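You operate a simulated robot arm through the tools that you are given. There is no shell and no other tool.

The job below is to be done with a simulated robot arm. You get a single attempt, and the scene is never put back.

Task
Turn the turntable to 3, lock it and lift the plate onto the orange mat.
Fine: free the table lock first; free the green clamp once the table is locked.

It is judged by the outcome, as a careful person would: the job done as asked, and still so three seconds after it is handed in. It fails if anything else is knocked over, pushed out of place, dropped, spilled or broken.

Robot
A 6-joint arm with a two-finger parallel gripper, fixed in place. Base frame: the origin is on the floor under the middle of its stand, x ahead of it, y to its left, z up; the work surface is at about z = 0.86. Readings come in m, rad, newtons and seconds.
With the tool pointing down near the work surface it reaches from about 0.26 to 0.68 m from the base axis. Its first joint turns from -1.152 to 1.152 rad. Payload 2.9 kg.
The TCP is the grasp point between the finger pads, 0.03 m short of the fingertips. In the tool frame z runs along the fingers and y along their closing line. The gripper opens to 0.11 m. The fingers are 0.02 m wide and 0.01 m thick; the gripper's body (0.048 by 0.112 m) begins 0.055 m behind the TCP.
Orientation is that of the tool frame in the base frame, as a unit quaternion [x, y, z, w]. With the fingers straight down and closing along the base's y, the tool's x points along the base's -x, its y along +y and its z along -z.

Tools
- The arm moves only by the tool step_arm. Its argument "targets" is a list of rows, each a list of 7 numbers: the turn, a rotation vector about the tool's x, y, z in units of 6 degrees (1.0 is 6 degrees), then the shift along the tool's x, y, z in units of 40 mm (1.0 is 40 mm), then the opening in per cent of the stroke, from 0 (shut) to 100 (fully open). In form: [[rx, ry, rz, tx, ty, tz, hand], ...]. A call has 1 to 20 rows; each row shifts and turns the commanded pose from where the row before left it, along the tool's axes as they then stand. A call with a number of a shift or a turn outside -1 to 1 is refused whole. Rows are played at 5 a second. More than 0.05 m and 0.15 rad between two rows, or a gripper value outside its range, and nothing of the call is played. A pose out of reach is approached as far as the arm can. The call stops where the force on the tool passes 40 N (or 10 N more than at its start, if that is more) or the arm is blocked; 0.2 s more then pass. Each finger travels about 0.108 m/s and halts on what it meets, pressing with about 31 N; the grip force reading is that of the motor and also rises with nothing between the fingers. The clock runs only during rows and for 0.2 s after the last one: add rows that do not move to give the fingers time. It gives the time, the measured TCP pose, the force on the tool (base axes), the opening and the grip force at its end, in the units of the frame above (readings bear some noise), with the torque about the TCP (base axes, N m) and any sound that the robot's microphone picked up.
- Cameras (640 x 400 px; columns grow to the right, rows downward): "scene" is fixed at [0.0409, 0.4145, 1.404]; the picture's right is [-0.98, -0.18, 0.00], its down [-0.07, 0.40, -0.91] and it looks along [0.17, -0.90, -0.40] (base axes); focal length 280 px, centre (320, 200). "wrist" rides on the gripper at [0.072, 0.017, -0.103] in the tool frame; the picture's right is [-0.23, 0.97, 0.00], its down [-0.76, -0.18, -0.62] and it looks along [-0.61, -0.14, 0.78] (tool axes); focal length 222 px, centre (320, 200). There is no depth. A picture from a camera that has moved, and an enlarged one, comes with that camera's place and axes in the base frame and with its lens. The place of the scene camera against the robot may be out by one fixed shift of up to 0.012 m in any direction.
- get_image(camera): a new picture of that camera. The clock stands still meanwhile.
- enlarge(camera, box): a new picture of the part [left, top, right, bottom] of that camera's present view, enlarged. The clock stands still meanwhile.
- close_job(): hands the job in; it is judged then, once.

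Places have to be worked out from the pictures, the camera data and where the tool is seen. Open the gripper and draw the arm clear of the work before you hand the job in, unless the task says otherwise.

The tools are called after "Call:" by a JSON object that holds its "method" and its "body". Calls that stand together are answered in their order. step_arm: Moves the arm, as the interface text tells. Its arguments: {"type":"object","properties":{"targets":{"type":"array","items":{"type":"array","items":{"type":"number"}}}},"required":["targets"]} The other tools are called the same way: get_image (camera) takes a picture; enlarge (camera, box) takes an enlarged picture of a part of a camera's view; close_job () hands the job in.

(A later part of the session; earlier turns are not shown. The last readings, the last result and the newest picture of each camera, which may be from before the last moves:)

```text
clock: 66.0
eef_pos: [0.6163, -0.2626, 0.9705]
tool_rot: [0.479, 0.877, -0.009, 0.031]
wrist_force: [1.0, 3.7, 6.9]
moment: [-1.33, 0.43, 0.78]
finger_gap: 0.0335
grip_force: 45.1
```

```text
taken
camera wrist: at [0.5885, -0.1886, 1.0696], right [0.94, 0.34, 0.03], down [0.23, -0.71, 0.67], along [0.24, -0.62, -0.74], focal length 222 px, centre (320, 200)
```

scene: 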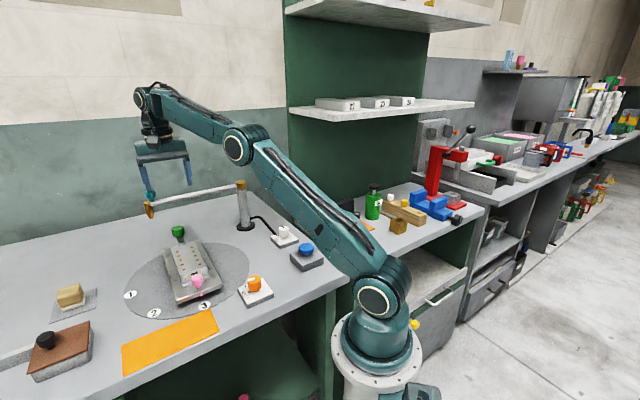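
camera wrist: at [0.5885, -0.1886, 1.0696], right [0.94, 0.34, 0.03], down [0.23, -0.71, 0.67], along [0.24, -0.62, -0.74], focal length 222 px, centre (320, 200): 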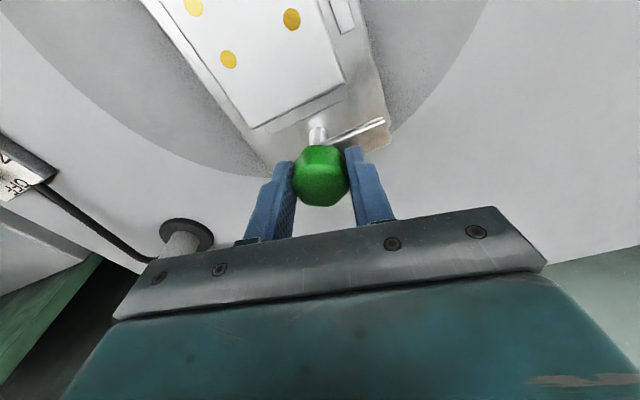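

The torque rose to 0.78 N·m, so the clamp is at its open stop, about 90° from the plate. I open, back out upward and remove the tilt.

Call:
{"method": "step_arm", "body": {"targets": [[0, 0, 0, 0, 0, 0, 55], [0, 0, 0, 0, 0, 0, 55], [0, 0, 0, 0, 0, -0.6, 55], [0, 0, 0, 0, 0, -0.6, 55], [0, 0, 0, 0.3, 0, -0.6, 55], [0.127, 0.586, 0, 0.5, 0, -0.3, 55], [0, 0, 0, 0.5, 0, -0.3, 55], [0, 0, 0, 0, 0, 0, 55]]}}

Call:
{"method": "get_image", "body": {"camera": "wrist"}}

Call:
{"method": "enlarge", "body": {"camera": "scene", "box": [100, 180, 260, 280]}}

```text
clock: 67.8
eef_pos: [0.587, -0.2152, 1.065]
tool_rot: [0.48, 0.877, 0.001, -0.001]
wrist_force: [0.4, -0.2, 0.2]
moment: [0.01, -0.01, 0.01]
finger_gap: 0.0605
grip_force: 0.1
```

```text
taken
camera wrist: at [0.5642, -0.1445, 1.1693], right [0.94, 0.33, 0.0], down [0.26, -0.74, 0.62], along [0.21, -0.59, -0.78], focal length 222 px, centre (320, 200)
```

wrist: 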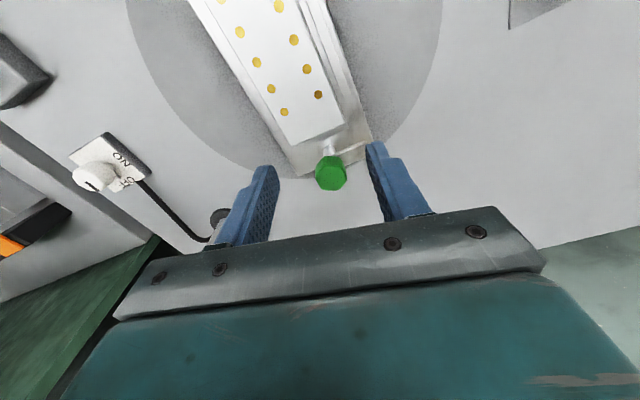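

```text
4.00 times, centred on (180, 230) of scene
camera zoom: at [0.0409, 0.4145, 1.404], right [-0.98, -0.18, 0.0], down [-0.07, 0.4, -0.91], along [0.17, -0.9, -0.4], focal length 1119 px, centre (880, 80)
```

zoom: 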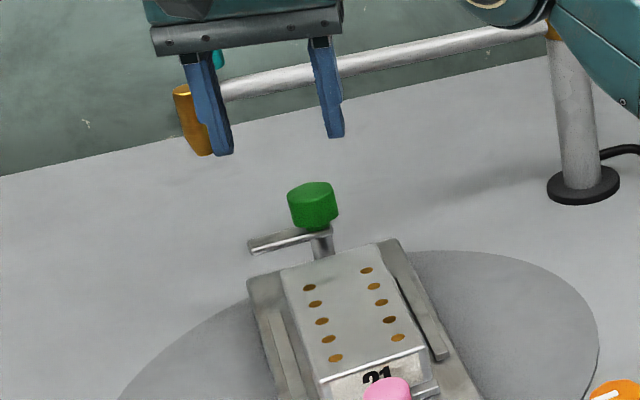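

The clamp arm stays off the plate. Now I hover over the plate to measure its position and orientation for gripping.

Call:
{"method": "step_arm", "body": {"targets": [[0, 0, 0, 0.81, -0.28, -0.5, 100], [0, 0, 0, 0.81, -0.28, -0.5, 100], [0, 0, -0.7, 0, 0, -0.3, 100], [0, 0, -0.7, 0, 0, -0.3, 100], [0, 0, -0.8, 0, 0, 0, 100], [0, 0, 0, 0, 0, 0, 100]]}}

Call:
{"method": "get_image", "body": {"camera": "wrist"}}

Call:
{"method": "enlarge", "body": {"camera": "wrist", "box": [208, 20, 400, 140]}}

```text
clock: 69.2
eef_pos: [0.5297, -0.1731, 1.1272]
tool_rot: [0.376, 0.926, 0.0, 0.0]
wrist_force: [-0.1, -0.2, -0.4]
moment: [-0.02, -0.02, 0.01]
finger_gap: 0.1102
grip_force: 0.0
```

```text
taken
camera wrist: at [0.4914, -0.1096, 1.2313], right [0.84, 0.54, 0.0], down [0.42, -0.66, 0.62], along [0.34, -0.52, -0.78], focal length 222 px, centre (320, 200)
```

wrist: 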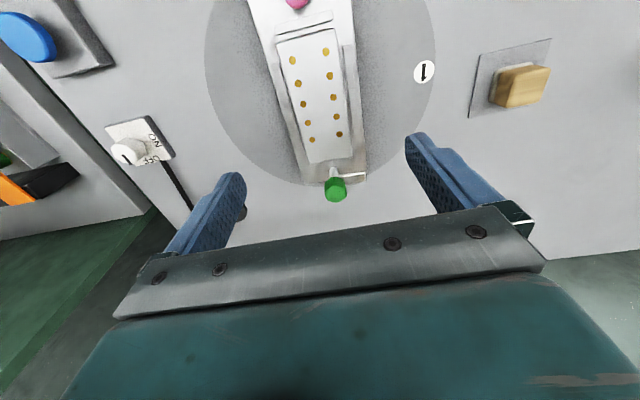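

```text
3.33 times, centred on (304, 80) of wrist
camera zoom: at [0.4914, -0.1096, 1.2313], right [0.84, 0.54, 0.0], down [0.42, -0.66, 0.62], along [0.34, -0.52, -0.78], focal length 740 px, centre (373, 600)
```

zoom: 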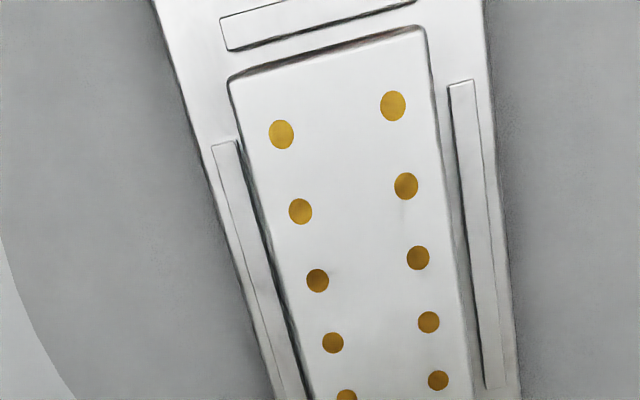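

The plate's centre is at about (0.534, -0.178) with its long axis at 134.7°; it is ~66 mm wide and its top is at z≈0.922. I align the fingers across its width and descend part way to check.

Call:
{"method": "step_arm", "body": {"targets": [[0, 0, 0.18, -0.169, -0.059, 0, 100], [0, 0, 0, 0, 0, 0.8, 100], [0, 0, 0, 0, 0, 0.8, 100], [0, 0, 0, 0, 0, 0.8, 100], [0, 0, 0, 0, 0, 0.8, 100], [0, 0, 0, 0, 0, 0.5, 100], [0, 0, 0, 0, 0, 0, 100]]}}

Call:
{"method": "get_image", "body": {"camera": "wrist"}}

Call:
{"method": "enlarge", "body": {"camera": "wrist", "box": [216, 70, 424, 200]}}

Call:
{"method": "enlarge", "body": {"camera": "scene", "box": [120, 200, 280, 300]}}

```text
clock: 70.8
eef_pos: [0.5809, -0.195, 0.9998]
tool_rot: [0.386, 0.922, 0.001, 0.0]
wrist_force: [-1.9, -0.2, 0.5]
moment: [-0.02, -0.01, 0.03]
finger_gap: 0.1101
grip_force: 0.0
out of reach, approached as far as the arm can: row 3, 4, 5, 6
```

```text
taken
camera wrist: at [0.5431, -0.1323, 1.1043], right [0.85, 0.52, 0.0], down [0.41, -0.67, 0.62], along [0.32, -0.53, -0.78], focal length 222 px, centre (320, 200)
```

wrist: 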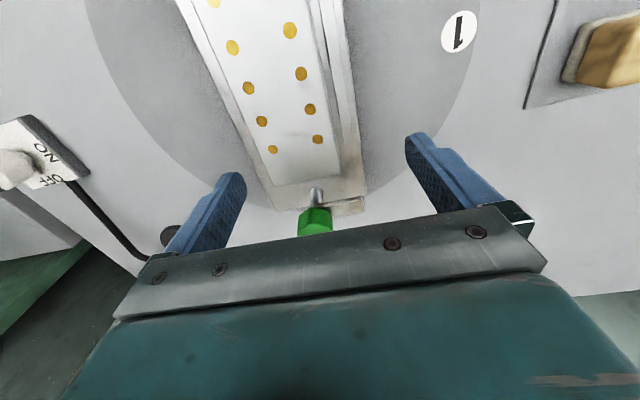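

```text
3.08 times, centred on (320, 135) of wrist
camera zoom: at [0.5431, -0.1323, 1.1043], right [0.85, 0.52, 0.0], down [0.41, -0.67, 0.62], along [0.32, -0.53, -0.78], focal length 684 px, centre (320, 400)
```

zoom: 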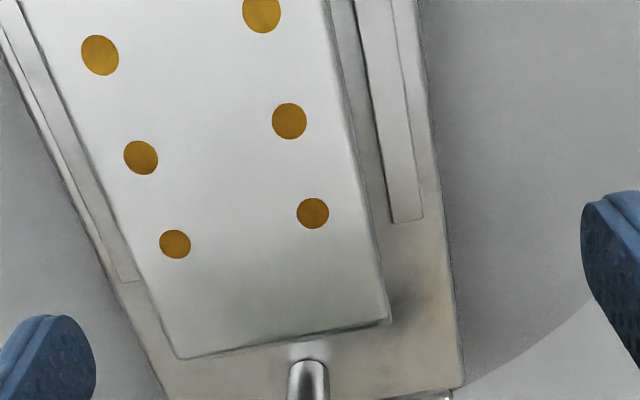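

```text
4.00 times, centred on (200, 250) of scene
camera zoom: at [0.0409, 0.4145, 1.404], right [-0.98, -0.18, 0.0], down [-0.07, 0.4, -0.91], along [0.17, -0.9, -0.4], focal length 1119 px, centre (800, 0)
```

zoom: 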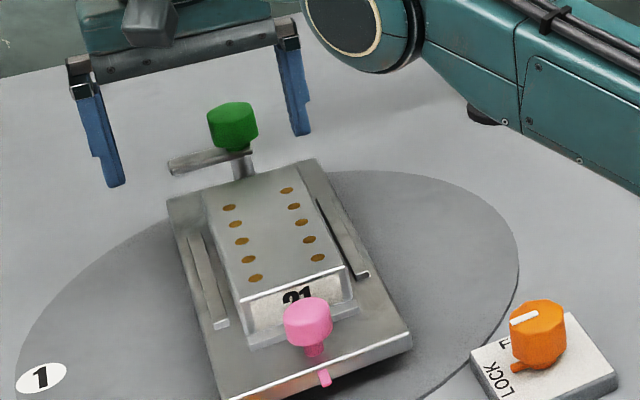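

The arm drifted outward instead of going straight down and reported out of reach, so I stop and look at the arm's posture.

Call:
{"method": "get_image", "body": {"camera": "scene"}}

```text
taken
```

scene: 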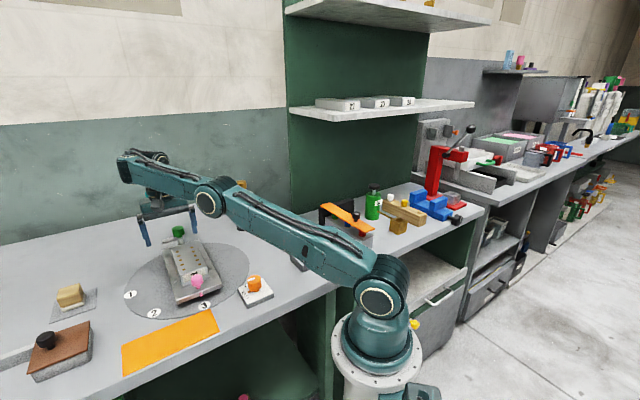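

The arm has gone nearly straight and slightly elbow-down after stretching to the clamp, which blocks going down closer in. I'll move over the clear spot near (0.64, 0.0) and lower there so that the elbow comes back up, then check its posture.

Call:
{"method": "step_arm", "body": {"targets": [[0, 0, 0, 0.408, 0.743, 0, 100], [0, 0, 0, 0.408, 0.743, 0, 100], [0, 0, 0, 0.408, 0.743, 0, 100], [0, 0, 0, 0.408, 0.743, 0, 100], [0, 0, 0, 0.408, 0.743, 0, 100], [0, 0, 0, 0.408, 0.743, 0, 100], [0, 0, 0, 0, 0, 0, 100]]}}

Call:
{"method": "get_image", "body": {"camera": "scene"}}

Call:
{"method": "get_image", "body": {"camera": "wrist"}}

```text
clock: 72.4
eef_pos: [0.6382, -0.0013, 1.0013]
tool_rot: [0.386, 0.923, 0.0, 0.0]
wrist_force: [0.2, -0.3, -0.1]
moment: [0.02, 0.01, -0.03]
finger_gap: 0.1101
grip_force: 0.1
```

```text
taken
```

scene: 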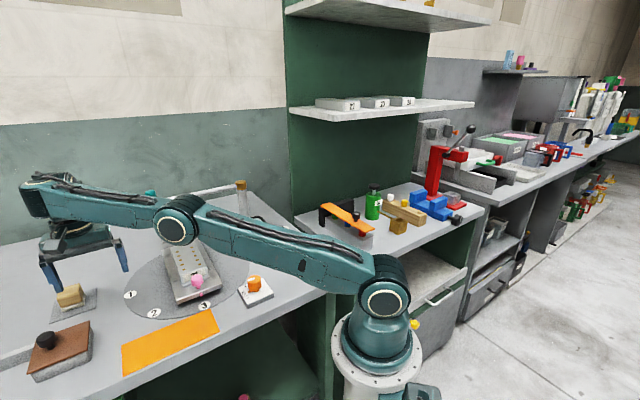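

```text
taken
camera wrist: at [0.6005, 0.0625, 1.1057], right [0.85, 0.52, 0.0], down [0.41, -0.67, 0.62], along [0.33, -0.53, -0.78], focal length 222 px, centre (320, 200)
```

wrist: 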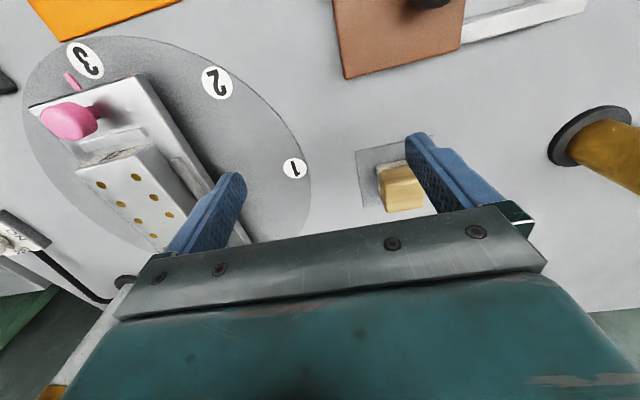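

The arm's elbow now lies slightly above the shoulder–wrist line. I test retracting radially at this height to see whether it folds elbow-up.

Call:
{"method": "step_arm", "body": {"targets": [[0, 0, 0, 0, 0, 0.6, 100], [0, 0, 0, 0, 0, 0.6, 100], [0, 0, 0, 0.4, -0.4, 0, 100], [0, 0, 0, 0.4, -0.4, 0, 100], [0, 0, 0, 0, 0, 0, 100]]}}

Call:
{"method": "get_image", "body": {"camera": "scene"}}

```text
clock: 73.6
eef_pos: [0.6224, 0.0018, 0.9586]
tool_rot: [0.385, 0.923, 0.0, -0.002]
wrist_force: [-0.1, 0.4, -0.1]
moment: [-0.02, 0.02, -0.01]
finger_gap: 0.1099
grip_force: 0.0
out of reach, approached as far as the arm can: row 3, 4
```

```text
taken
```

scene: 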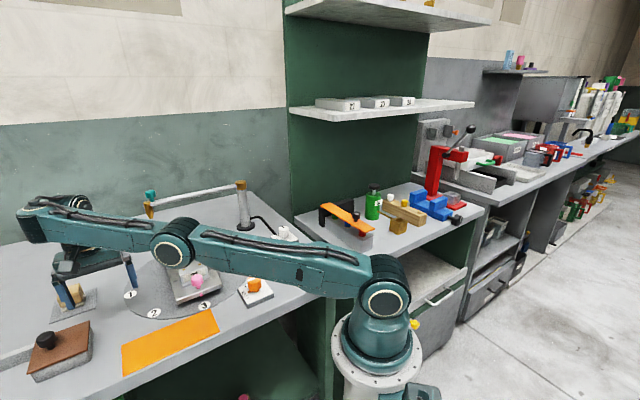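

It still refuses to retract, so I look closely at the wrist and elbow shape.

Call:
{"method": "enlarge", "body": {"camera": "scene", "box": [0, 170, 240, 320]}}

Call:
{"method": "get_image", "body": {"camera": "wrist"}}

```text
2.67 times, centred on (120, 245) of scene
camera zoom: at [0.0409, 0.4145, 1.404], right [-0.98, -0.18, 0.0], down [-0.07, 0.4, -0.91], along [0.17, -0.9, -0.4], focal length 746 px, centre (853, 80)
```

zoom: 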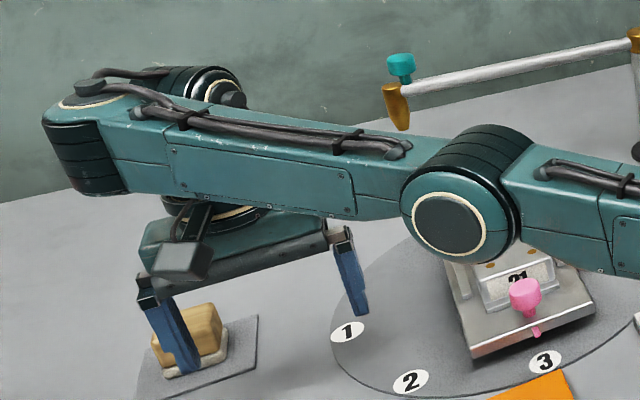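

```text
taken
camera wrist: at [0.5857, 0.0651, 1.0623], right [0.85, 0.52, 0.0], down [0.41, -0.67, 0.62], along [0.32, -0.53, -0.78], focal length 222 px, centre (320, 200)
```

wrist: 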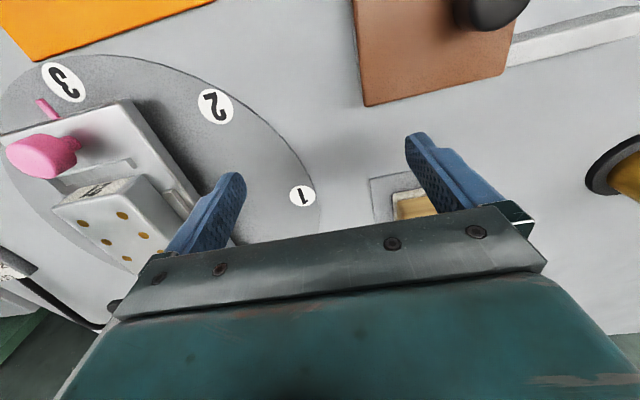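

I zoom further into the wrist to understand the posture.

Call:
{"method": "enlarge", "body": {"camera": "scene", "box": [0, 180, 128, 260]}}

Call:
{"method": "enlarge", "body": {"camera": "scene", "box": [130, 210, 450, 400]}}

```text
5.00 times, centred on (64, 220) of scene
camera zoom: at [0.0409, 0.4145, 1.404], right [-0.98, -0.18, 0.0], down [-0.07, 0.4, -0.91], along [0.17, -0.9, -0.4], focal length 1399 px, centre (1600, 100)
```

zoom: 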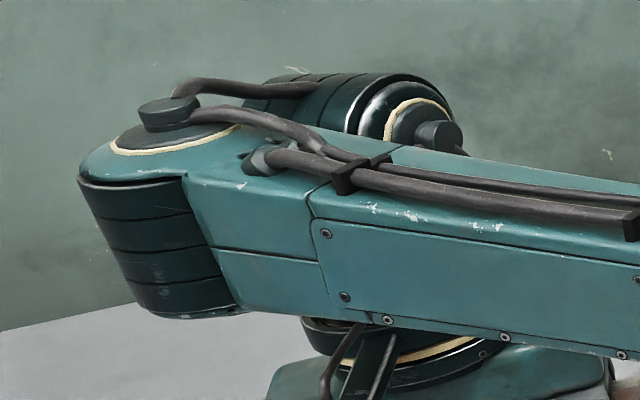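

```text
2.00 times, centred on (290, 305) of scene
camera zoom: at [0.0409, 0.4145, 1.404], right [-0.98, -0.18, 0.0], down [-0.07, 0.4, -0.91], along [0.17, -0.9, -0.4], focal length 560 px, centre (380, -10)
```

zoom: 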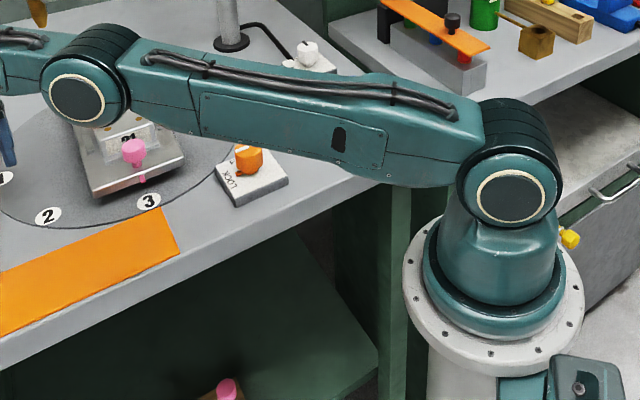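

To understand the posture I raise the arm and draw it in over free space, then look at it from the scene camera.

Call:
{"method": "step_arm", "body": {"targets": [[0, 0, 0, 0, 0, -0.8, 100], [0, 0, 0, 0, 0, -0.8, 100], [0, 0, 0, 0, 0, -0.8, 100], [0, 0, 0, 0.45, -0.46, -0.6, 100], [0, 0, 0, 0.45, -0.46, -0.6, 100], [0, 0, 0, 0.45, -0.46, -0.6, 100], [0, 0, 0, 0.45, -0.46, -0.6, 100], [0, 0, 0, 0.45, -0.46, -0.6, 100], [0, 0, 0, 0.45, -0.46, -0.3, 100], [0, 0, 0, 0, 0, 0, 100]]}}

Call:
{"method": "get_image", "body": {"camera": "scene"}}

```text
clock: 75.8
eef_pos: [0.4675, -0.0003, 1.1927]
tool_rot: [0.385, 0.923, -0.002, -0.001]
wrist_force: [0.2, 0.7, -0.2]
moment: [0.01, -0.01, 0.0]
finger_gap: 0.11
grip_force: 0.1
```

```text
taken
```

scene: 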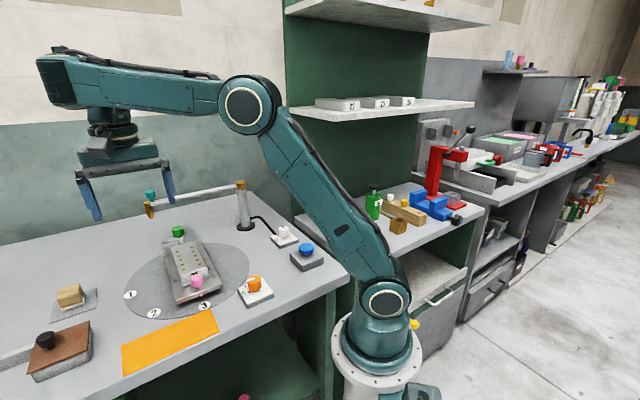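

Call:
{"method": "enlarge", "body": {"camera": "scene", "box": [20, 30, 244, 170]}}

Call:
{"method": "enlarge", "body": {"camera": "scene", "box": [200, 60, 440, 400]}}

```text
2.86 times, centred on (132, 100) of scene
camera zoom: at [0.0409, 0.4145, 1.404], right [-0.98, -0.18, 0.0], down [-0.07, 0.4, -0.91], along [0.17, -0.9, -0.4], focal length 800 px, centre (857, 486)
```

zoom: 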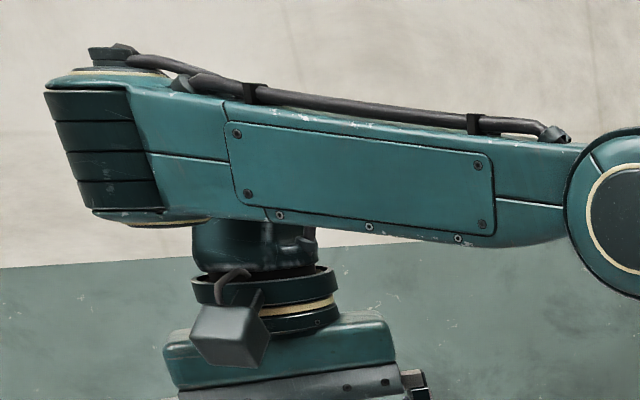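

```text
1.18 times, centred on (320, 230) of scene
camera zoom: at [0.0409, 0.4145, 1.404], right [-0.98, -0.18, 0.0], down [-0.07, 0.4, -0.91], along [0.17, -0.9, -0.4], focal length 329 px, centre (320, 165)
```

zoom: 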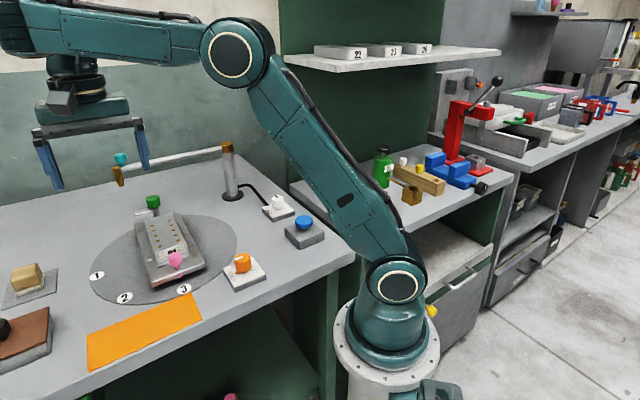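

Call:
{"method": "enlarge", "body": {"camera": "scene", "box": [30, 35, 150, 110]}}

Call:
{"method": "enlarge", "body": {"camera": "scene", "box": [60, 90, 204, 180]}}

```text
5.33 times, centred on (90, 72) of scene
camera zoom: at [0.0409, 0.4145, 1.404], right [-0.98, -0.18, 0.0], down [-0.07, 0.4, -0.91], along [0.17, -0.9, -0.4], focal length 1492 px, centre (1547, 880)
```

zoom: 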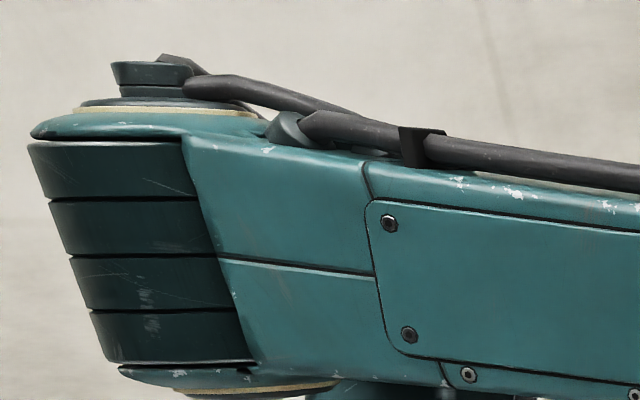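

```text
4.44 times, centred on (132, 135) of scene
camera zoom: at [0.0409, 0.4145, 1.404], right [-0.98, -0.18, 0.0], down [-0.07, 0.4, -0.91], along [0.17, -0.9, -0.4], focal length 1244 px, centre (1156, 489)
```

zoom: 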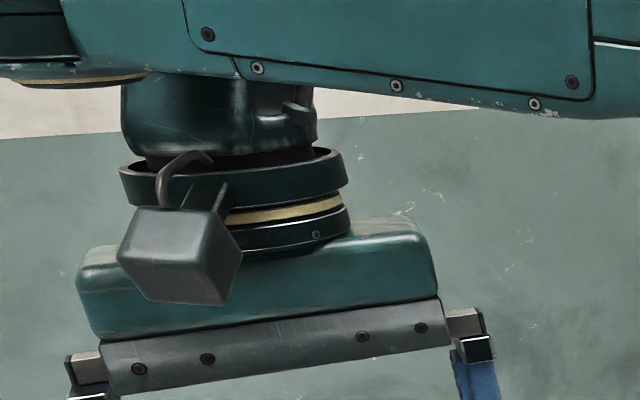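

The forearm-end joint has its cap facing up, so the wrist has rolled about 90° through a singular posture while I was stretched out at the clamp. I'll unwind it in free space here: tilt the tool 12° toward +y, then swing that tilt round to +x by turning 90° about the vertical.

Call:
{"method": "step_arm", "body": {"targets": [[-0.704, 0.711, 0, 0, 0, 0, 100], [-0.704, 0.711, 0, 0, 0, 0, 100], [0, 0, 0, 0, 0, 0, 100]]}}

Call:
{"method": "enlarge", "body": {"camera": "scene", "box": [20, 20, 300, 195]}}

```text
clock: 76.6
eef_pos: [0.4758, -0.0005, 1.1974]
tool_rot: [0.383, 0.918, 0.097, -0.042]
wrist_force: [0.1, -0.7, 0.2]
moment: [0.02, 0.01, 0.02]
finger_gap: 0.1101
grip_force: 0.0
out of reach, approached as far as the arm can: row 1, 2
```

```text
2.29 times, centred on (160, 108) of scene
camera zoom: at [0.0409, 0.4145, 1.404], right [-0.98, -0.18, 0.0], down [-0.07, 0.4, -0.91], along [0.17, -0.9, -0.4], focal length 640 px, centre (686, 411)
```

zoom: 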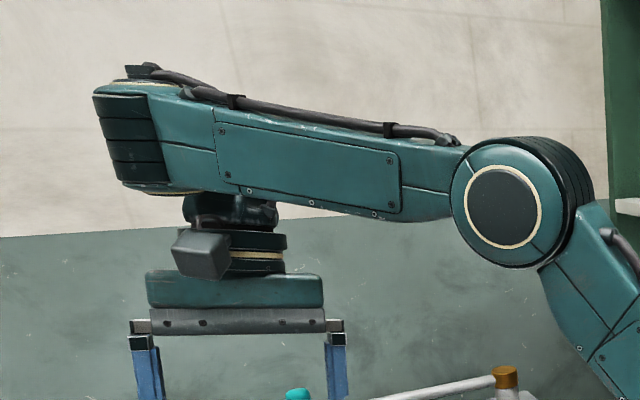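

The tilt was achieved, with only a small position drift. Now I precess it clockwise about the vertical, in two halves, and watch the wrist.

Call:
{"method": "step_arm", "body": {"targets": [[-0.148, -0.146, 0.978, 0, 0, 0, 100], [-0.148, -0.146, 0.978, 0, 0, 0, 100], [-0.148, -0.146, 0.978, 0, 0, 0, 100], [-0.148, -0.146, 0.978, 0, 0, 0, 100], [-0.148, -0.146, 0.978, 0, 0, 0, 100], [-0.148, -0.146, 0.978, 0, 0, 0, 100], [-0.148, -0.146, 0.978, 0, 0, 0, 100], [0, 0, 0, 0, 0, 0, 100]]}}

Call:
{"method": "enlarge", "body": {"camera": "scene", "box": [20, 20, 300, 195]}}

```text
clock: 78.4
eef_pos: [0.4983, -0.0064, 1.2299]
tool_rot: [0.687, 0.719, 0.103, -0.004]
wrist_force: [-0.3, -1.2, 0.1]
moment: [-0.01, 0.0, 0.04]
finger_gap: 0.11
grip_force: 0.1
out of reach, approached as far as the arm can: row 1, 2, 3, 4, 5, 6, 7
```

```text
2.29 times, centred on (160, 108) of scene
camera zoom: at [0.0409, 0.4145, 1.404], right [-0.98, -0.18, 0.0], down [-0.07, 0.4, -0.91], along [0.17, -0.9, -0.4], focal length 640 px, centre (686, 411)
```

zoom: 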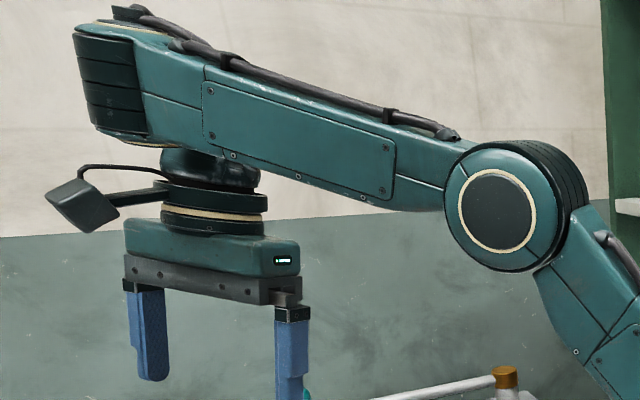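

The forearm tipped up instead of the wrist joint unwinding, so that joint is probably at a limit in this direction. I undo the tilt, tilt toward -y instead, and will then precess the other way.

Call:
{"method": "step_arm", "body": {"targets": [[0.696, -0.718, 0, 0, 0, 0, 100], [0.696, -0.718, 0, 0, 0, 0, 100], [0.052, -0.999, 0, 0, 0, 0, 100], [0.052, -0.999, 0, 0, 0, 0, 100], [0, 0, 0, 0, 0, 0, 100]]}}

Call:
{"method": "enlarge", "body": {"camera": "scene", "box": [20, 20, 300, 195]}}

```text
clock: 79.6
eef_pos: [0.5079, -0.0014, 1.2318]
tool_rot: [0.691, 0.722, -0.026, 0.023]
wrist_force: [-0.3, 0.1, -0.3]
moment: [-0.03, 0.04, 0.0]
finger_gap: 0.1099
grip_force: 0.0
out of reach, approached as far as the arm can: row 2, 3
```

```text
2.29 times, centred on (160, 108) of scene
camera zoom: at [0.0409, 0.4145, 1.404], right [-0.98, -0.18, 0.0], down [-0.07, 0.4, -0.91], along [0.17, -0.9, -0.4], focal length 640 px, centre (686, 411)
```

zoom: 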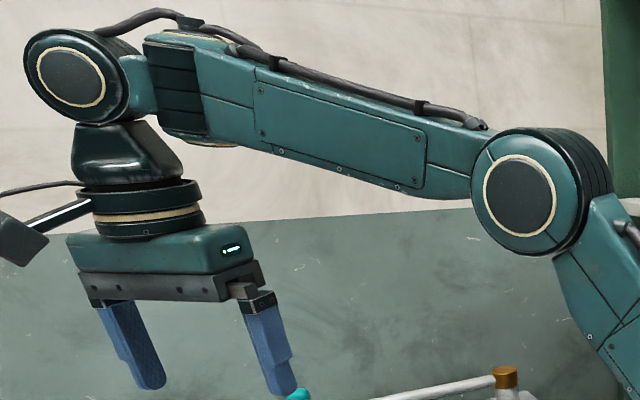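

The wrist has snapped back to its normal posture, with the joint cap facing the camera outboard of the forearm. I level the tool, bring the yaw back to -45°, and verify.

Call:
{"method": "step_arm", "body": {"targets": [[-0.056, 0.666, 0, 0, 0, 0, 100], [0, 0, -0.885, 0, 0, 0, 100], [0, 0, -0.885, 0, 0, 0, 100], [0, 0, -0.885, 0, 0, 0, 100], [0, 0, -0.885, 0, 0, 0, 100], [0, 0, -0.885, 0, 0, 0, 100], [0, 0, -0.885, 0, 0, 0, 100], [0, 0, -0.885, 0, 0, 0, 100], [0, 0, -0.885, 0, 0, 0, 100], [0, 0, 0, 0, 0, 0, 100]]}}

Call:
{"method": "get_image", "body": {"camera": "scene"}}

```text
clock: 81.8
eef_pos: [0.5068, -0.0032, 1.2305]
tool_rot: [0.381, 0.925, -0.014, 0.008]
wrist_force: [0.2, 0.3, -0.2]
moment: [-0.02, 0.0, 0.03]
finger_gap: 0.11
grip_force: 0.1
```

```text
taken
```

scene: 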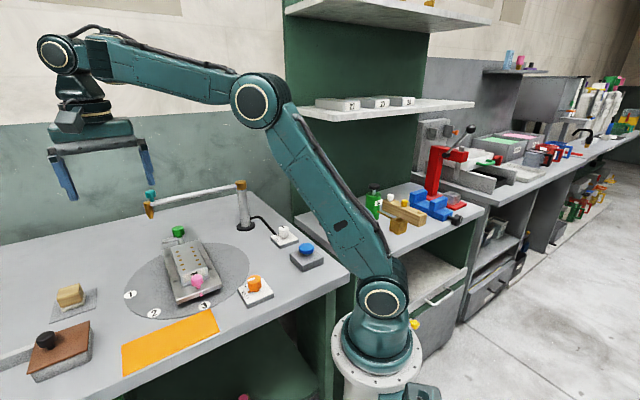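

Posture is restored. I remove the last 1.9° of tilt, lower a bit and travel back over the plate.

Call:
{"method": "step_arm", "body": {"targets": [[-0.188, 0.243, 0, 0, 0, 0, 100], [0, 0, 0, 0, 0, 1, 100], [0, 0, 0, 0, 0, 1, 100], [0, 0, 0, -0.714, -0.524, 0, 100], [0, 0, 0, -0.714, -0.524, 0, 100], [0, 0, 0, -0.714, -0.524, 0, 100], [0, 0, 0, -0.714, -0.524, 0, 100], [0, 0, 0, -0.714, -0.524, 0, 100], [0, 0, 0, 0, 0, 0, 100]]}}

Call:
{"method": "get_image", "body": {"camera": "wrist"}}

Call:
{"method": "get_image", "body": {"camera": "scene"}}

```text
clock: 83.8
eef_pos: [0.5344, -0.1787, 1.1515]
tool_rot: [0.381, 0.925, -0.001, -0.001]
wrist_force: [-0.4, -0.6, 0.2]
moment: [0.0, 0.04, 0.02]
finger_gap: 0.1102
grip_force: 0.1
```

```text
taken
camera wrist: at [0.4972, -0.1157, 1.2557], right [0.85, 0.53, 0.0], down [0.42, -0.66, 0.62], along [0.33, -0.53, -0.78], focal length 222 px, centre (320, 200)
```

wrist: 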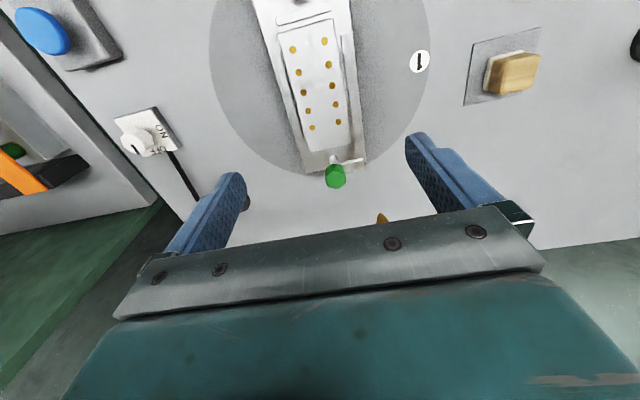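

```text
taken
```

scene: 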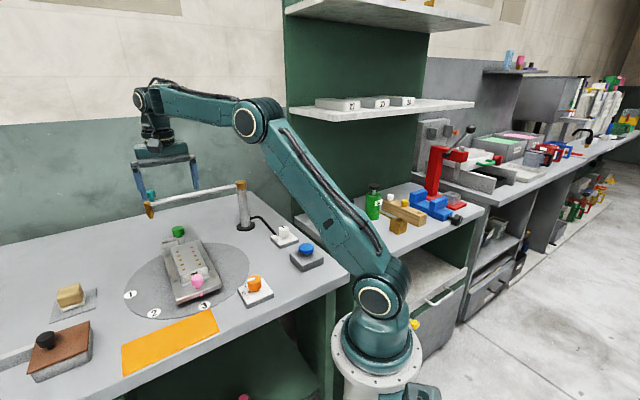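

Now hovering over the plate in the normal posture. I enlarge the view to recheck the plate's centre and axis.

Call:
{"method": "enlarge", "body": {"camera": "wrist", "box": [240, 0, 416, 110]}}

Call:
{"method": "enlarge", "body": {"camera": "wrist", "box": [256, 80, 384, 160]}}

```text
3.64 times, centred on (328, 55) of wrist
camera zoom: at [0.4972, -0.1157, 1.2557], right [0.85, 0.53, 0.0], down [0.42, -0.66, 0.62], along [0.33, -0.53, -0.78], focal length 808 px, centre (291, 727)
```

zoom: 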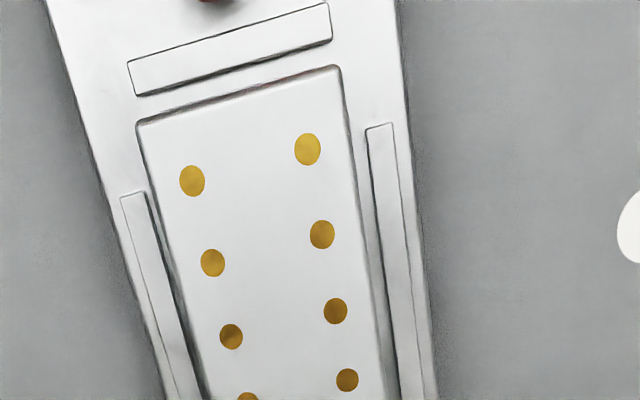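

```text
5.00 times, centred on (320, 120) of wrist
camera zoom: at [0.4972, -0.1157, 1.2557], right [0.85, 0.53, 0.0], down [0.42, -0.66, 0.62], along [0.33, -0.53, -0.78], focal length 1111 px, centre (320, 600)
```

zoom: 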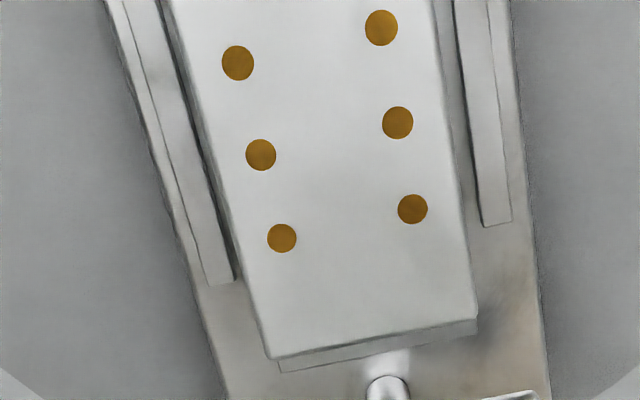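

The rear edge shows that the plate is about 158 mm long, so its centre of mass is at (0.541, -0.184), a bit behind the hole grid. I align to that and descend part way, watching for any reach flags.

Call:
{"method": "step_arm", "body": {"targets": [[0, 0, 0.16, -0.17, -0.01, 0, 100], [0, 0, 0, 0, 0, 0.86, 100], [0, 0, 0, 0, 0, 0.86, 100], [0, 0, 0, 0, 0, 0.86, 100], [0, 0, 0, 0, 0, 0.86, 100], [0, 0, 0, 0, 0, 0.86, 100], [0, 0, 0, 0, 0, 0, 100]]}}

Call:
{"method": "get_image", "body": {"camera": "wrist"}}

Call:
{"method": "enlarge", "body": {"camera": "scene", "box": [110, 190, 270, 290]}}

```text
clock: 85.4
eef_pos: [0.5376, -0.1815, 0.98]
tool_rot: [0.389, 0.921, -0.001, -0.001]
wrist_force: [0.5, 0.1, 0.1]
moment: [0.03, 0.01, -0.03]
finger_gap: 0.11
grip_force: 0.0
```

```text
taken
camera wrist: at [0.5017, -0.1194, 1.0825], right [0.86, 0.52, 0.0], down [0.4, -0.67, 0.62], along [0.32, -0.53, -0.78], focal length 222 px, centre (320, 200)
```

wrist: 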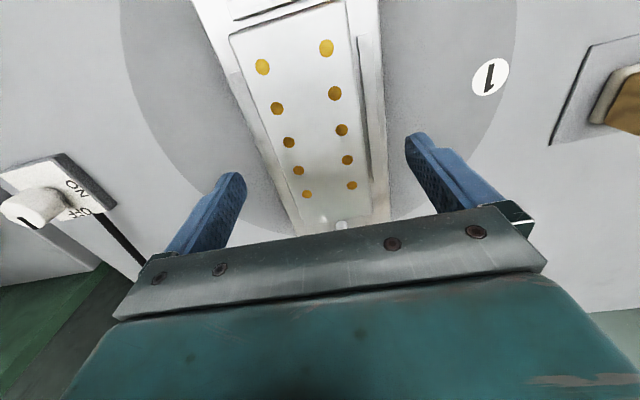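

```text
4.00 times, centred on (190, 240) of scene
camera zoom: at [0.0409, 0.4145, 1.404], right [-0.98, -0.18, 0.0], down [-0.07, 0.4, -0.91], along [0.17, -0.9, -0.4], focal length 1119 px, centre (840, 40)
```

zoom: 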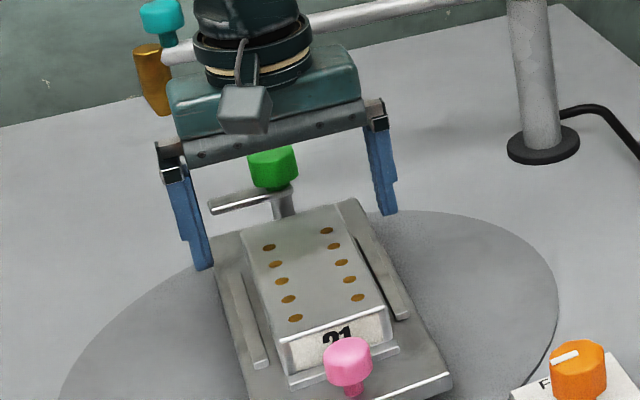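

No flags this time. The plate's midline is about 1.5 mm toward tool -y, so I correct, descend to tips about z≈0.902 (above the side rails), and close on the plate.

Call:
{"method": "step_arm", "body": {"targets": [[0, 0, 0, 0, -0.033, 0.4, 100], [0, 0, 0, 0, 0, 0.4, 100], [0, 0, 0, 0, 0, 0.4, 100], [0, 0, 0, 0, 0, 0, 100], [0, 0, 0, 0, 0, 0, 70], [0, 0, 0, 0, 0, 0, 45], [0, 0, 0, 0, 0, 0, 45], [0, 0, 0, 0, 0, 0, 45]]}}

Call:
{"method": "get_image", "body": {"camera": "wrist"}}

Call:
{"method": "enlarge", "body": {"camera": "scene", "box": [110, 190, 270, 290]}}

```text
clock: 87.2
eef_pos: [0.5367, -0.1841, 0.9302]
tool_rot: [0.39, 0.921, -0.001, -0.001]
wrist_force: [-4.3, -9.8, -4.6]
moment: [-0.43, 0.06, 0.03]
finger_gap: 0.1017
grip_force: 44.8
```

```text
taken
camera wrist: at [0.5013, -0.1208, 1.0337], right [0.86, 0.51, 0.0], down [0.4, -0.67, 0.62], along [0.32, -0.54, -0.78], focal length 222 px, centre (320, 200)
```

wrist: 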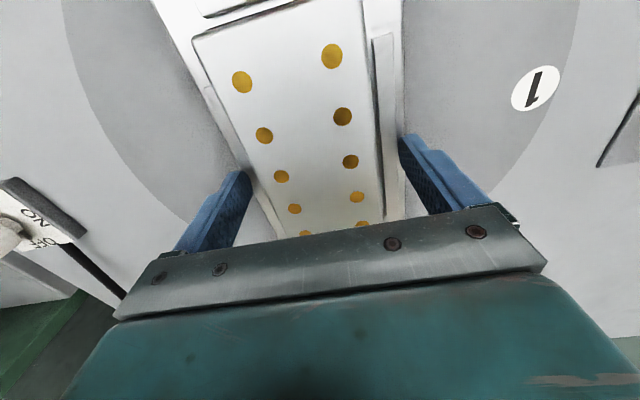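

```text
4.00 times, centred on (190, 240) of scene
camera zoom: at [0.0408, 0.4143, 1.404], right [-0.98, -0.18, 0.0], down [-0.07, 0.4, -0.91], along [0.17, -0.9, -0.4], focal length 1119 px, centre (840, 40)
```

zoom: 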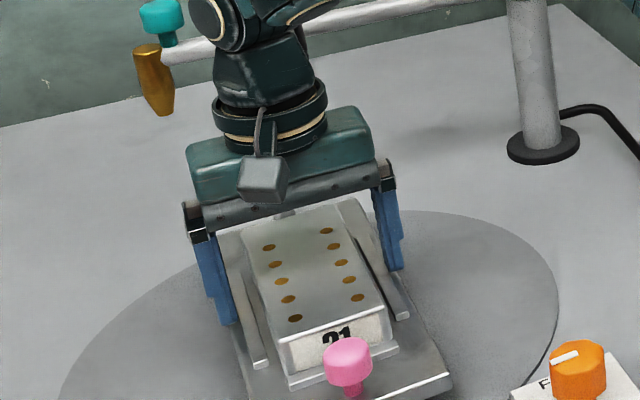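

The gap stopped at 102 mm, so the fingers met the rails' outer faces rather than the plate; the rails are higher than I judged. I open, rise 8 mm and try again above the rails.

Call:
{"method": "step_arm", "body": {"targets": [[0, 0, 0, 0, 0, 0, 100], [0, 0, 0, 0, 0, 0, 100], [0, 0, 0, 0, 0, -0.2, 100], [0, 0, 0, 0, 0, 0, 100]]}}

Call:
{"method": "enlarge", "body": {"camera": "scene", "box": [150, 225, 230, 275]}}

Call:
{"method": "enlarge", "body": {"camera": "wrist", "box": [200, 90, 456, 250]}}

```text
clock: 88.2
eef_pos: [0.5386, -0.1843, 0.9387]
tool_rot: [0.389, 0.921, -0.001, 0.0]
wrist_force: [0.2, -0.3, 0.8]
moment: [-0.01, 0.0, -0.01]
finger_gap: 0.1099
grip_force: 0.0
```

```text
8.00 times, centred on (190, 250) of scene
camera zoom: at [0.0409, 0.4145, 1.404], right [-0.98, -0.18, 0.0], down [-0.07, 0.4, -0.91], along [0.17, -0.9, -0.4], focal length 2239 px, centre (1360, -200)
```

zoom: 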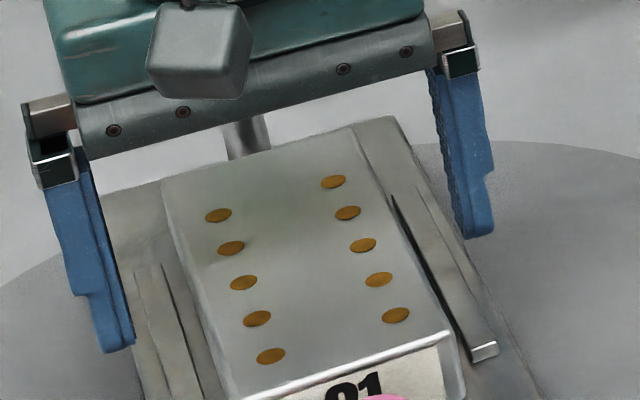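

```text
2.50 times, centred on (328, 170) of wrist
camera zoom: at [0.5017, -0.1208, 1.0433], right [0.86, 0.52, 0.0], down [0.4, -0.67, 0.62], along [0.32, -0.53, -0.78], focal length 555 px, centre (300, 275)
```

zoom: 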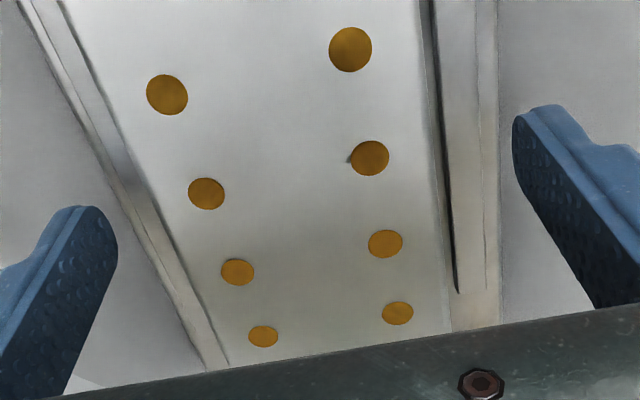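

I close gradually from here and watch the gap, to see whether the fingers now pass above the rails.

Call:
{"method": "step_arm", "body": {"targets": [[0, 0, 0, 0, 0, 0, 85], [0, 0, 0, 0, 0, 0, 85], [0, 0, 0, 0, 0, 0, 85]]}}

```text
clock: 89.0
eef_pos: [0.5394, -0.1832, 0.9391]
tool_rot: [0.389, 0.921, 0.0, 0.001]
wrist_force: [0.9, 0.1, -0.9]
moment: [0.03, 0.01, 0.0]
finger_gap: 0.0935
grip_force: 0.0
```

The fingers pass over the rails freely (93 mm, no force). I close onto the plate.

Call:
{"method": "step_arm", "body": {"targets": [[0, 0, 0, 0, 0, 0, 70], [0, 0, 0, 0, 0, 0, 45], [0, 0, 0, 0, 0, 0, 45], [0, 0, 0, 0, 0, 0, 45]]}}

Call:
{"method": "get_image", "body": {"camera": "wrist"}}

Call:
{"method": "enlarge", "body": {"camera": "scene", "box": [130, 210, 258, 290]}}

```text
clock: 90.0
eef_pos: [0.5389, -0.1843, 0.9397]
tool_rot: [0.39, 0.921, -0.001, 0.0]
wrist_force: [-0.9, -1.5, 0.5]
moment: [-0.02, 0.18, 0.02]
finger_gap: 0.07
grip_force: 31.0
```

```text
taken
camera wrist: at [0.5017, -0.1208, 1.0431], right [0.86, 0.52, 0.0], down [0.4, -0.67, 0.62], along [0.32, -0.53, -0.78], focal length 222 px, centre (320, 200)
```

wrist: 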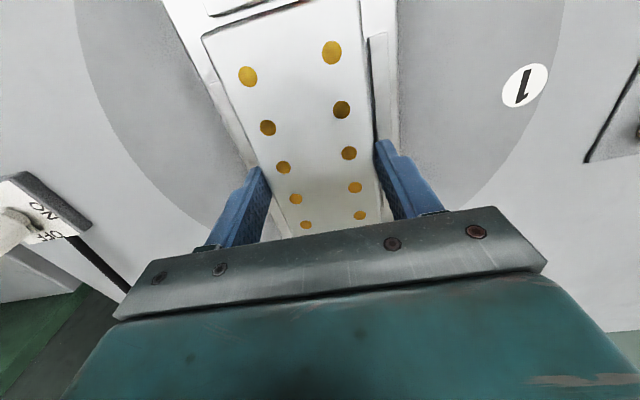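

```text
5.00 times, centred on (194, 250) of scene
camera zoom: at [0.0409, 0.4145, 1.404], right [-0.98, -0.18, 0.0], down [-0.07, 0.4, -0.91], along [0.17, -0.9, -0.4], focal length 1399 px, centre (950, -50)
```

zoom: 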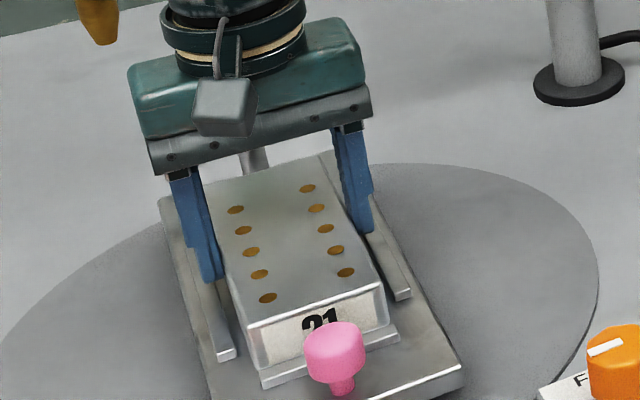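

The fingers hold the plate at 70 mm width. I lift slowly by a small amount and check the load and that the plate comes with the gripper.

Call:
{"method": "step_arm", "body": {"targets": [[0, 0, 0, 0, 0, -0.15, 45], [0, 0, 0, 0, 0, -0.15, 45], [0, 0, 0, 0, 0, -0.2, 45], [0, 0, 0, 0, 0, 0, 45]]}}

Call:
{"method": "enlarge", "body": {"camera": "scene", "box": [130, 210, 258, 290]}}

Call:
{"method": "get_image", "body": {"camera": "wrist"}}

```text
clock: 91.0
eef_pos: [0.5379, -0.1834, 0.9589]
tool_rot: [0.39, 0.921, -0.001, -0.001]
wrist_force: [-0.1, 0.0, -5.4]
moment: [-0.01, 0.02, 0.0]
finger_gap: 0.0697
grip_force: 31.3
```

```text
5.00 times, centred on (194, 250) of scene
camera zoom: at [0.041, 0.4145, 1.404], right [-0.98, -0.18, 0.0], down [-0.07, 0.4, -0.91], along [0.17, -0.9, -0.4], focal length 1399 px, centre (950, -50)
```

zoom: 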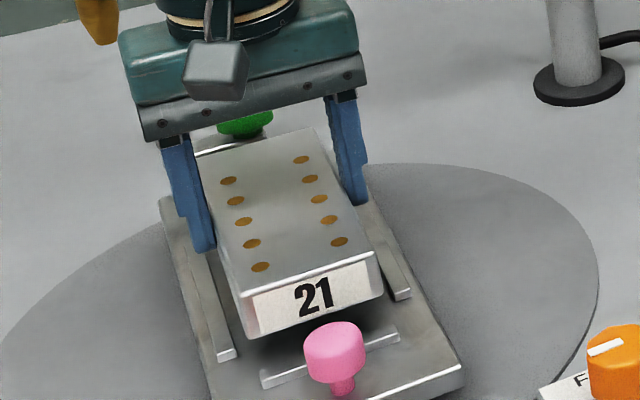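

```text
taken
camera wrist: at [0.5018, -0.1209, 1.0635], right [0.86, 0.52, 0.0], down [0.4, -0.67, 0.62], along [0.32, -0.53, -0.78], focal length 222 px, centre (320, 200)
```

wrist: 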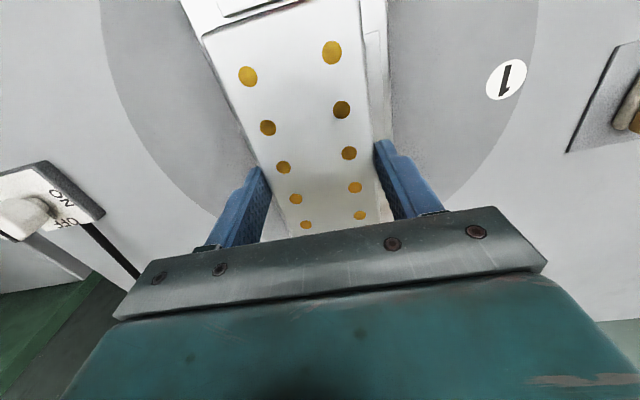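

The plate comes up level and balanced, weighing about 5.4 N. I lift straight up another 7 cm so it clears the green and pink knobs.

Call:
{"method": "step_arm", "body": {"targets": [[0, 0, 0, 0, 0, -0.4, 45], [0, 0, 0, 0, 0, -0.5, 45], [0, 0, 0, 0, 0, -0.5, 45], [0, 0, 0, 0, 0, -0.4, 45], [0, 0, 0, 0, 0, 0, 45]]}}

Call:
{"method": "get_image", "body": {"camera": "scene"}}

```text
clock: 92.2
eef_pos: [0.5388, -0.1847, 1.0305]
tool_rot: [0.389, 0.921, -0.001, 0.0]
wrist_force: [-0.3, 0.5, -5.4]
moment: [0.0, -0.01, 0.03]
finger_gap: 0.0695
grip_force: 31.1
```

```text
taken
```

scene: 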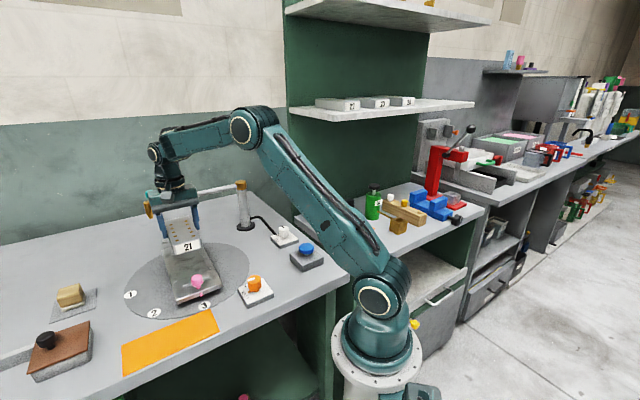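

Clear of everything. I carry the plate level over the mat centre, which I have at (0.450, 0.031) with its long axis at 45.5°.

Call:
{"method": "step_arm", "body": {"targets": [[0, 0, 0, 0.4, 0.16, 0, 45], [0, 0, 0, 0.7, 0.275, 0, 45], [0, 0, 0, 0.7, 0.275, 0, 45], [0, 0, 0, 0.7, 0.275, 0, 45], [0, 0, 0, 0.7, 0.275, 0, 45], [0, 0, 0, 0.7, 0.275, 0, 45], [0, 0, 0, 0.7, 0.275, 0, 45], [0, 0, 0, 0.55, 0.22, 0, 45], [0, 0, 0, 0.28, 0.11, 0, 45], [0, 0, 0, 0, 0, 0, 45]]}}

Call:
{"method": "get_image", "body": {"camera": "wrist"}}

Call:
{"method": "get_image", "body": {"camera": "scene"}}

```text
clock: 94.4
eef_pos: [0.4506, 0.0303, 1.0311]
tool_rot: [0.39, 0.921, -0.001, 0.0]
wrist_force: [0.6, -0.6, -5.7]
moment: [0.0, 0.0, 0.0]
finger_gap: 0.0696
grip_force: 31.3
```

```text
taken
camera wrist: at [0.4133, 0.0938, 1.1356], right [0.86, 0.52, 0.0], down [0.4, -0.67, 0.62], along [0.32, -0.53, -0.78], focal length 222 px, centre (320, 200)
```

wrist: 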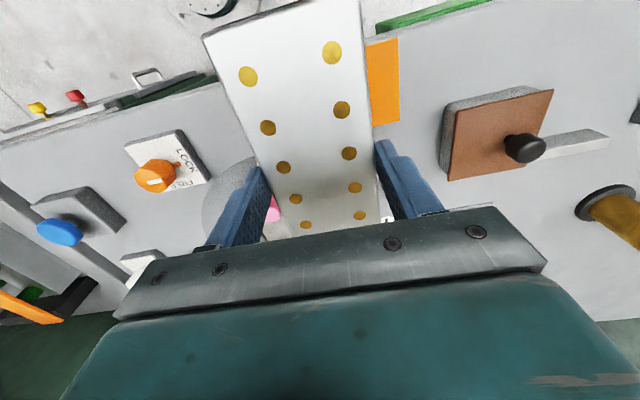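

```text
taken
```

scene: 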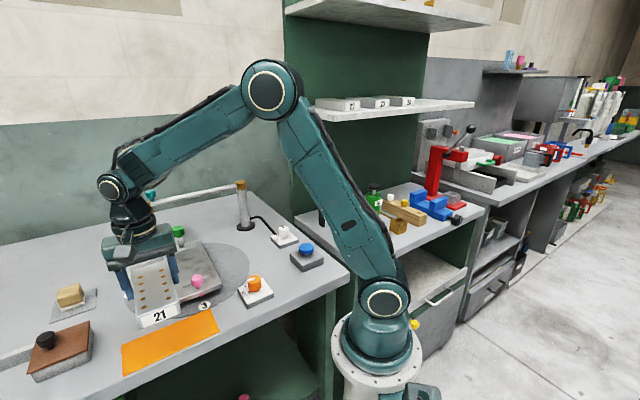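

The plate is over the mat, still perpendicular to it. Now I rotate it 91° counterclockwise so its long axis matches the mat.

Call:
{"method": "step_arm", "body": {"targets": [[0, 0, -0.6, 0, 0, 0, 45], [0, 0, -0.95, 0, 0, 0, 45], [0, 0, -0.95, 0, 0, 0, 45], [0, 0, -0.95, 0, 0, 0, 45], [0, 0, -0.95, 0, 0, 0, 45], [0, 0, -0.95, 0, 0, 0, 45], [0, 0, -0.95, 0, 0, 0, 45], [0, 0, -0.95, 0, 0, 0, 45], [0, 0, -0.95, 0, 0, 0, 45], [0, 0, -0.95, 0, 0, 0, 45], [0, 0, -0.95, 0, 0, 0, 45], [0, 0, -0.95, 0, 0, 0, 45], [0, 0, -0.95, 0, 0, 0, 45], [0, 0, -0.95, 0, 0, 0, 45], [0, 0, -0.95, 0, 0, 0, 45], [0, 0, -0.95, 0, 0, 0, 45], [0, 0, -0.35, 0, 0, 0, 45], [0, 0, 0, 0, 0, 0, 45]]}}

Call:
{"method": "get_image", "body": {"camera": "wrist"}}

Call:
{"method": "get_image", "body": {"camera": "scene"}}

```text
clock: 98.2
eef_pos: [0.4482, 0.0304, 1.032]
tool_rot: [-0.387, 0.922, 0.0, -0.001]
wrist_force: [-0.2, 1.1, -5.8]
moment: [0.0, 0.02, -0.03]
finger_gap: 0.0696
grip_force: 31.3
```

```text
taken
camera wrist: at [0.3869, -0.0093, 1.1356], right [-0.54, 0.84, 0.0], down [0.66, 0.42, 0.62], along [0.53, 0.33, -0.78], focal length 222 px, centre (320, 200)
```

wrist: 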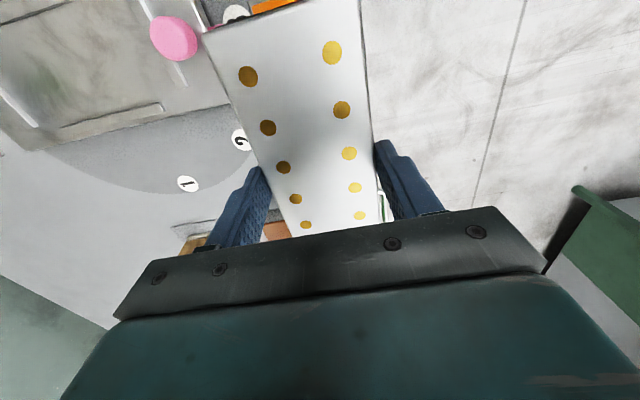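

```text
taken
```

scene: 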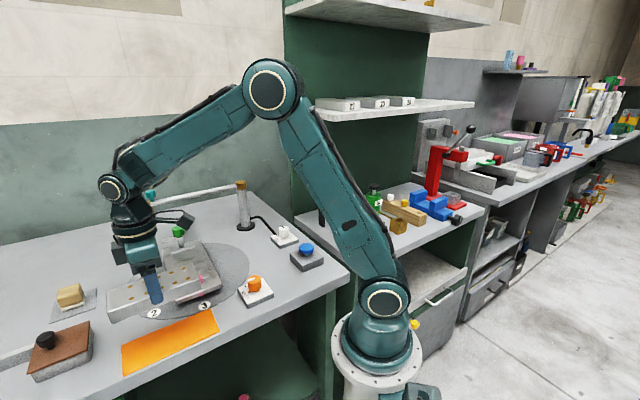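

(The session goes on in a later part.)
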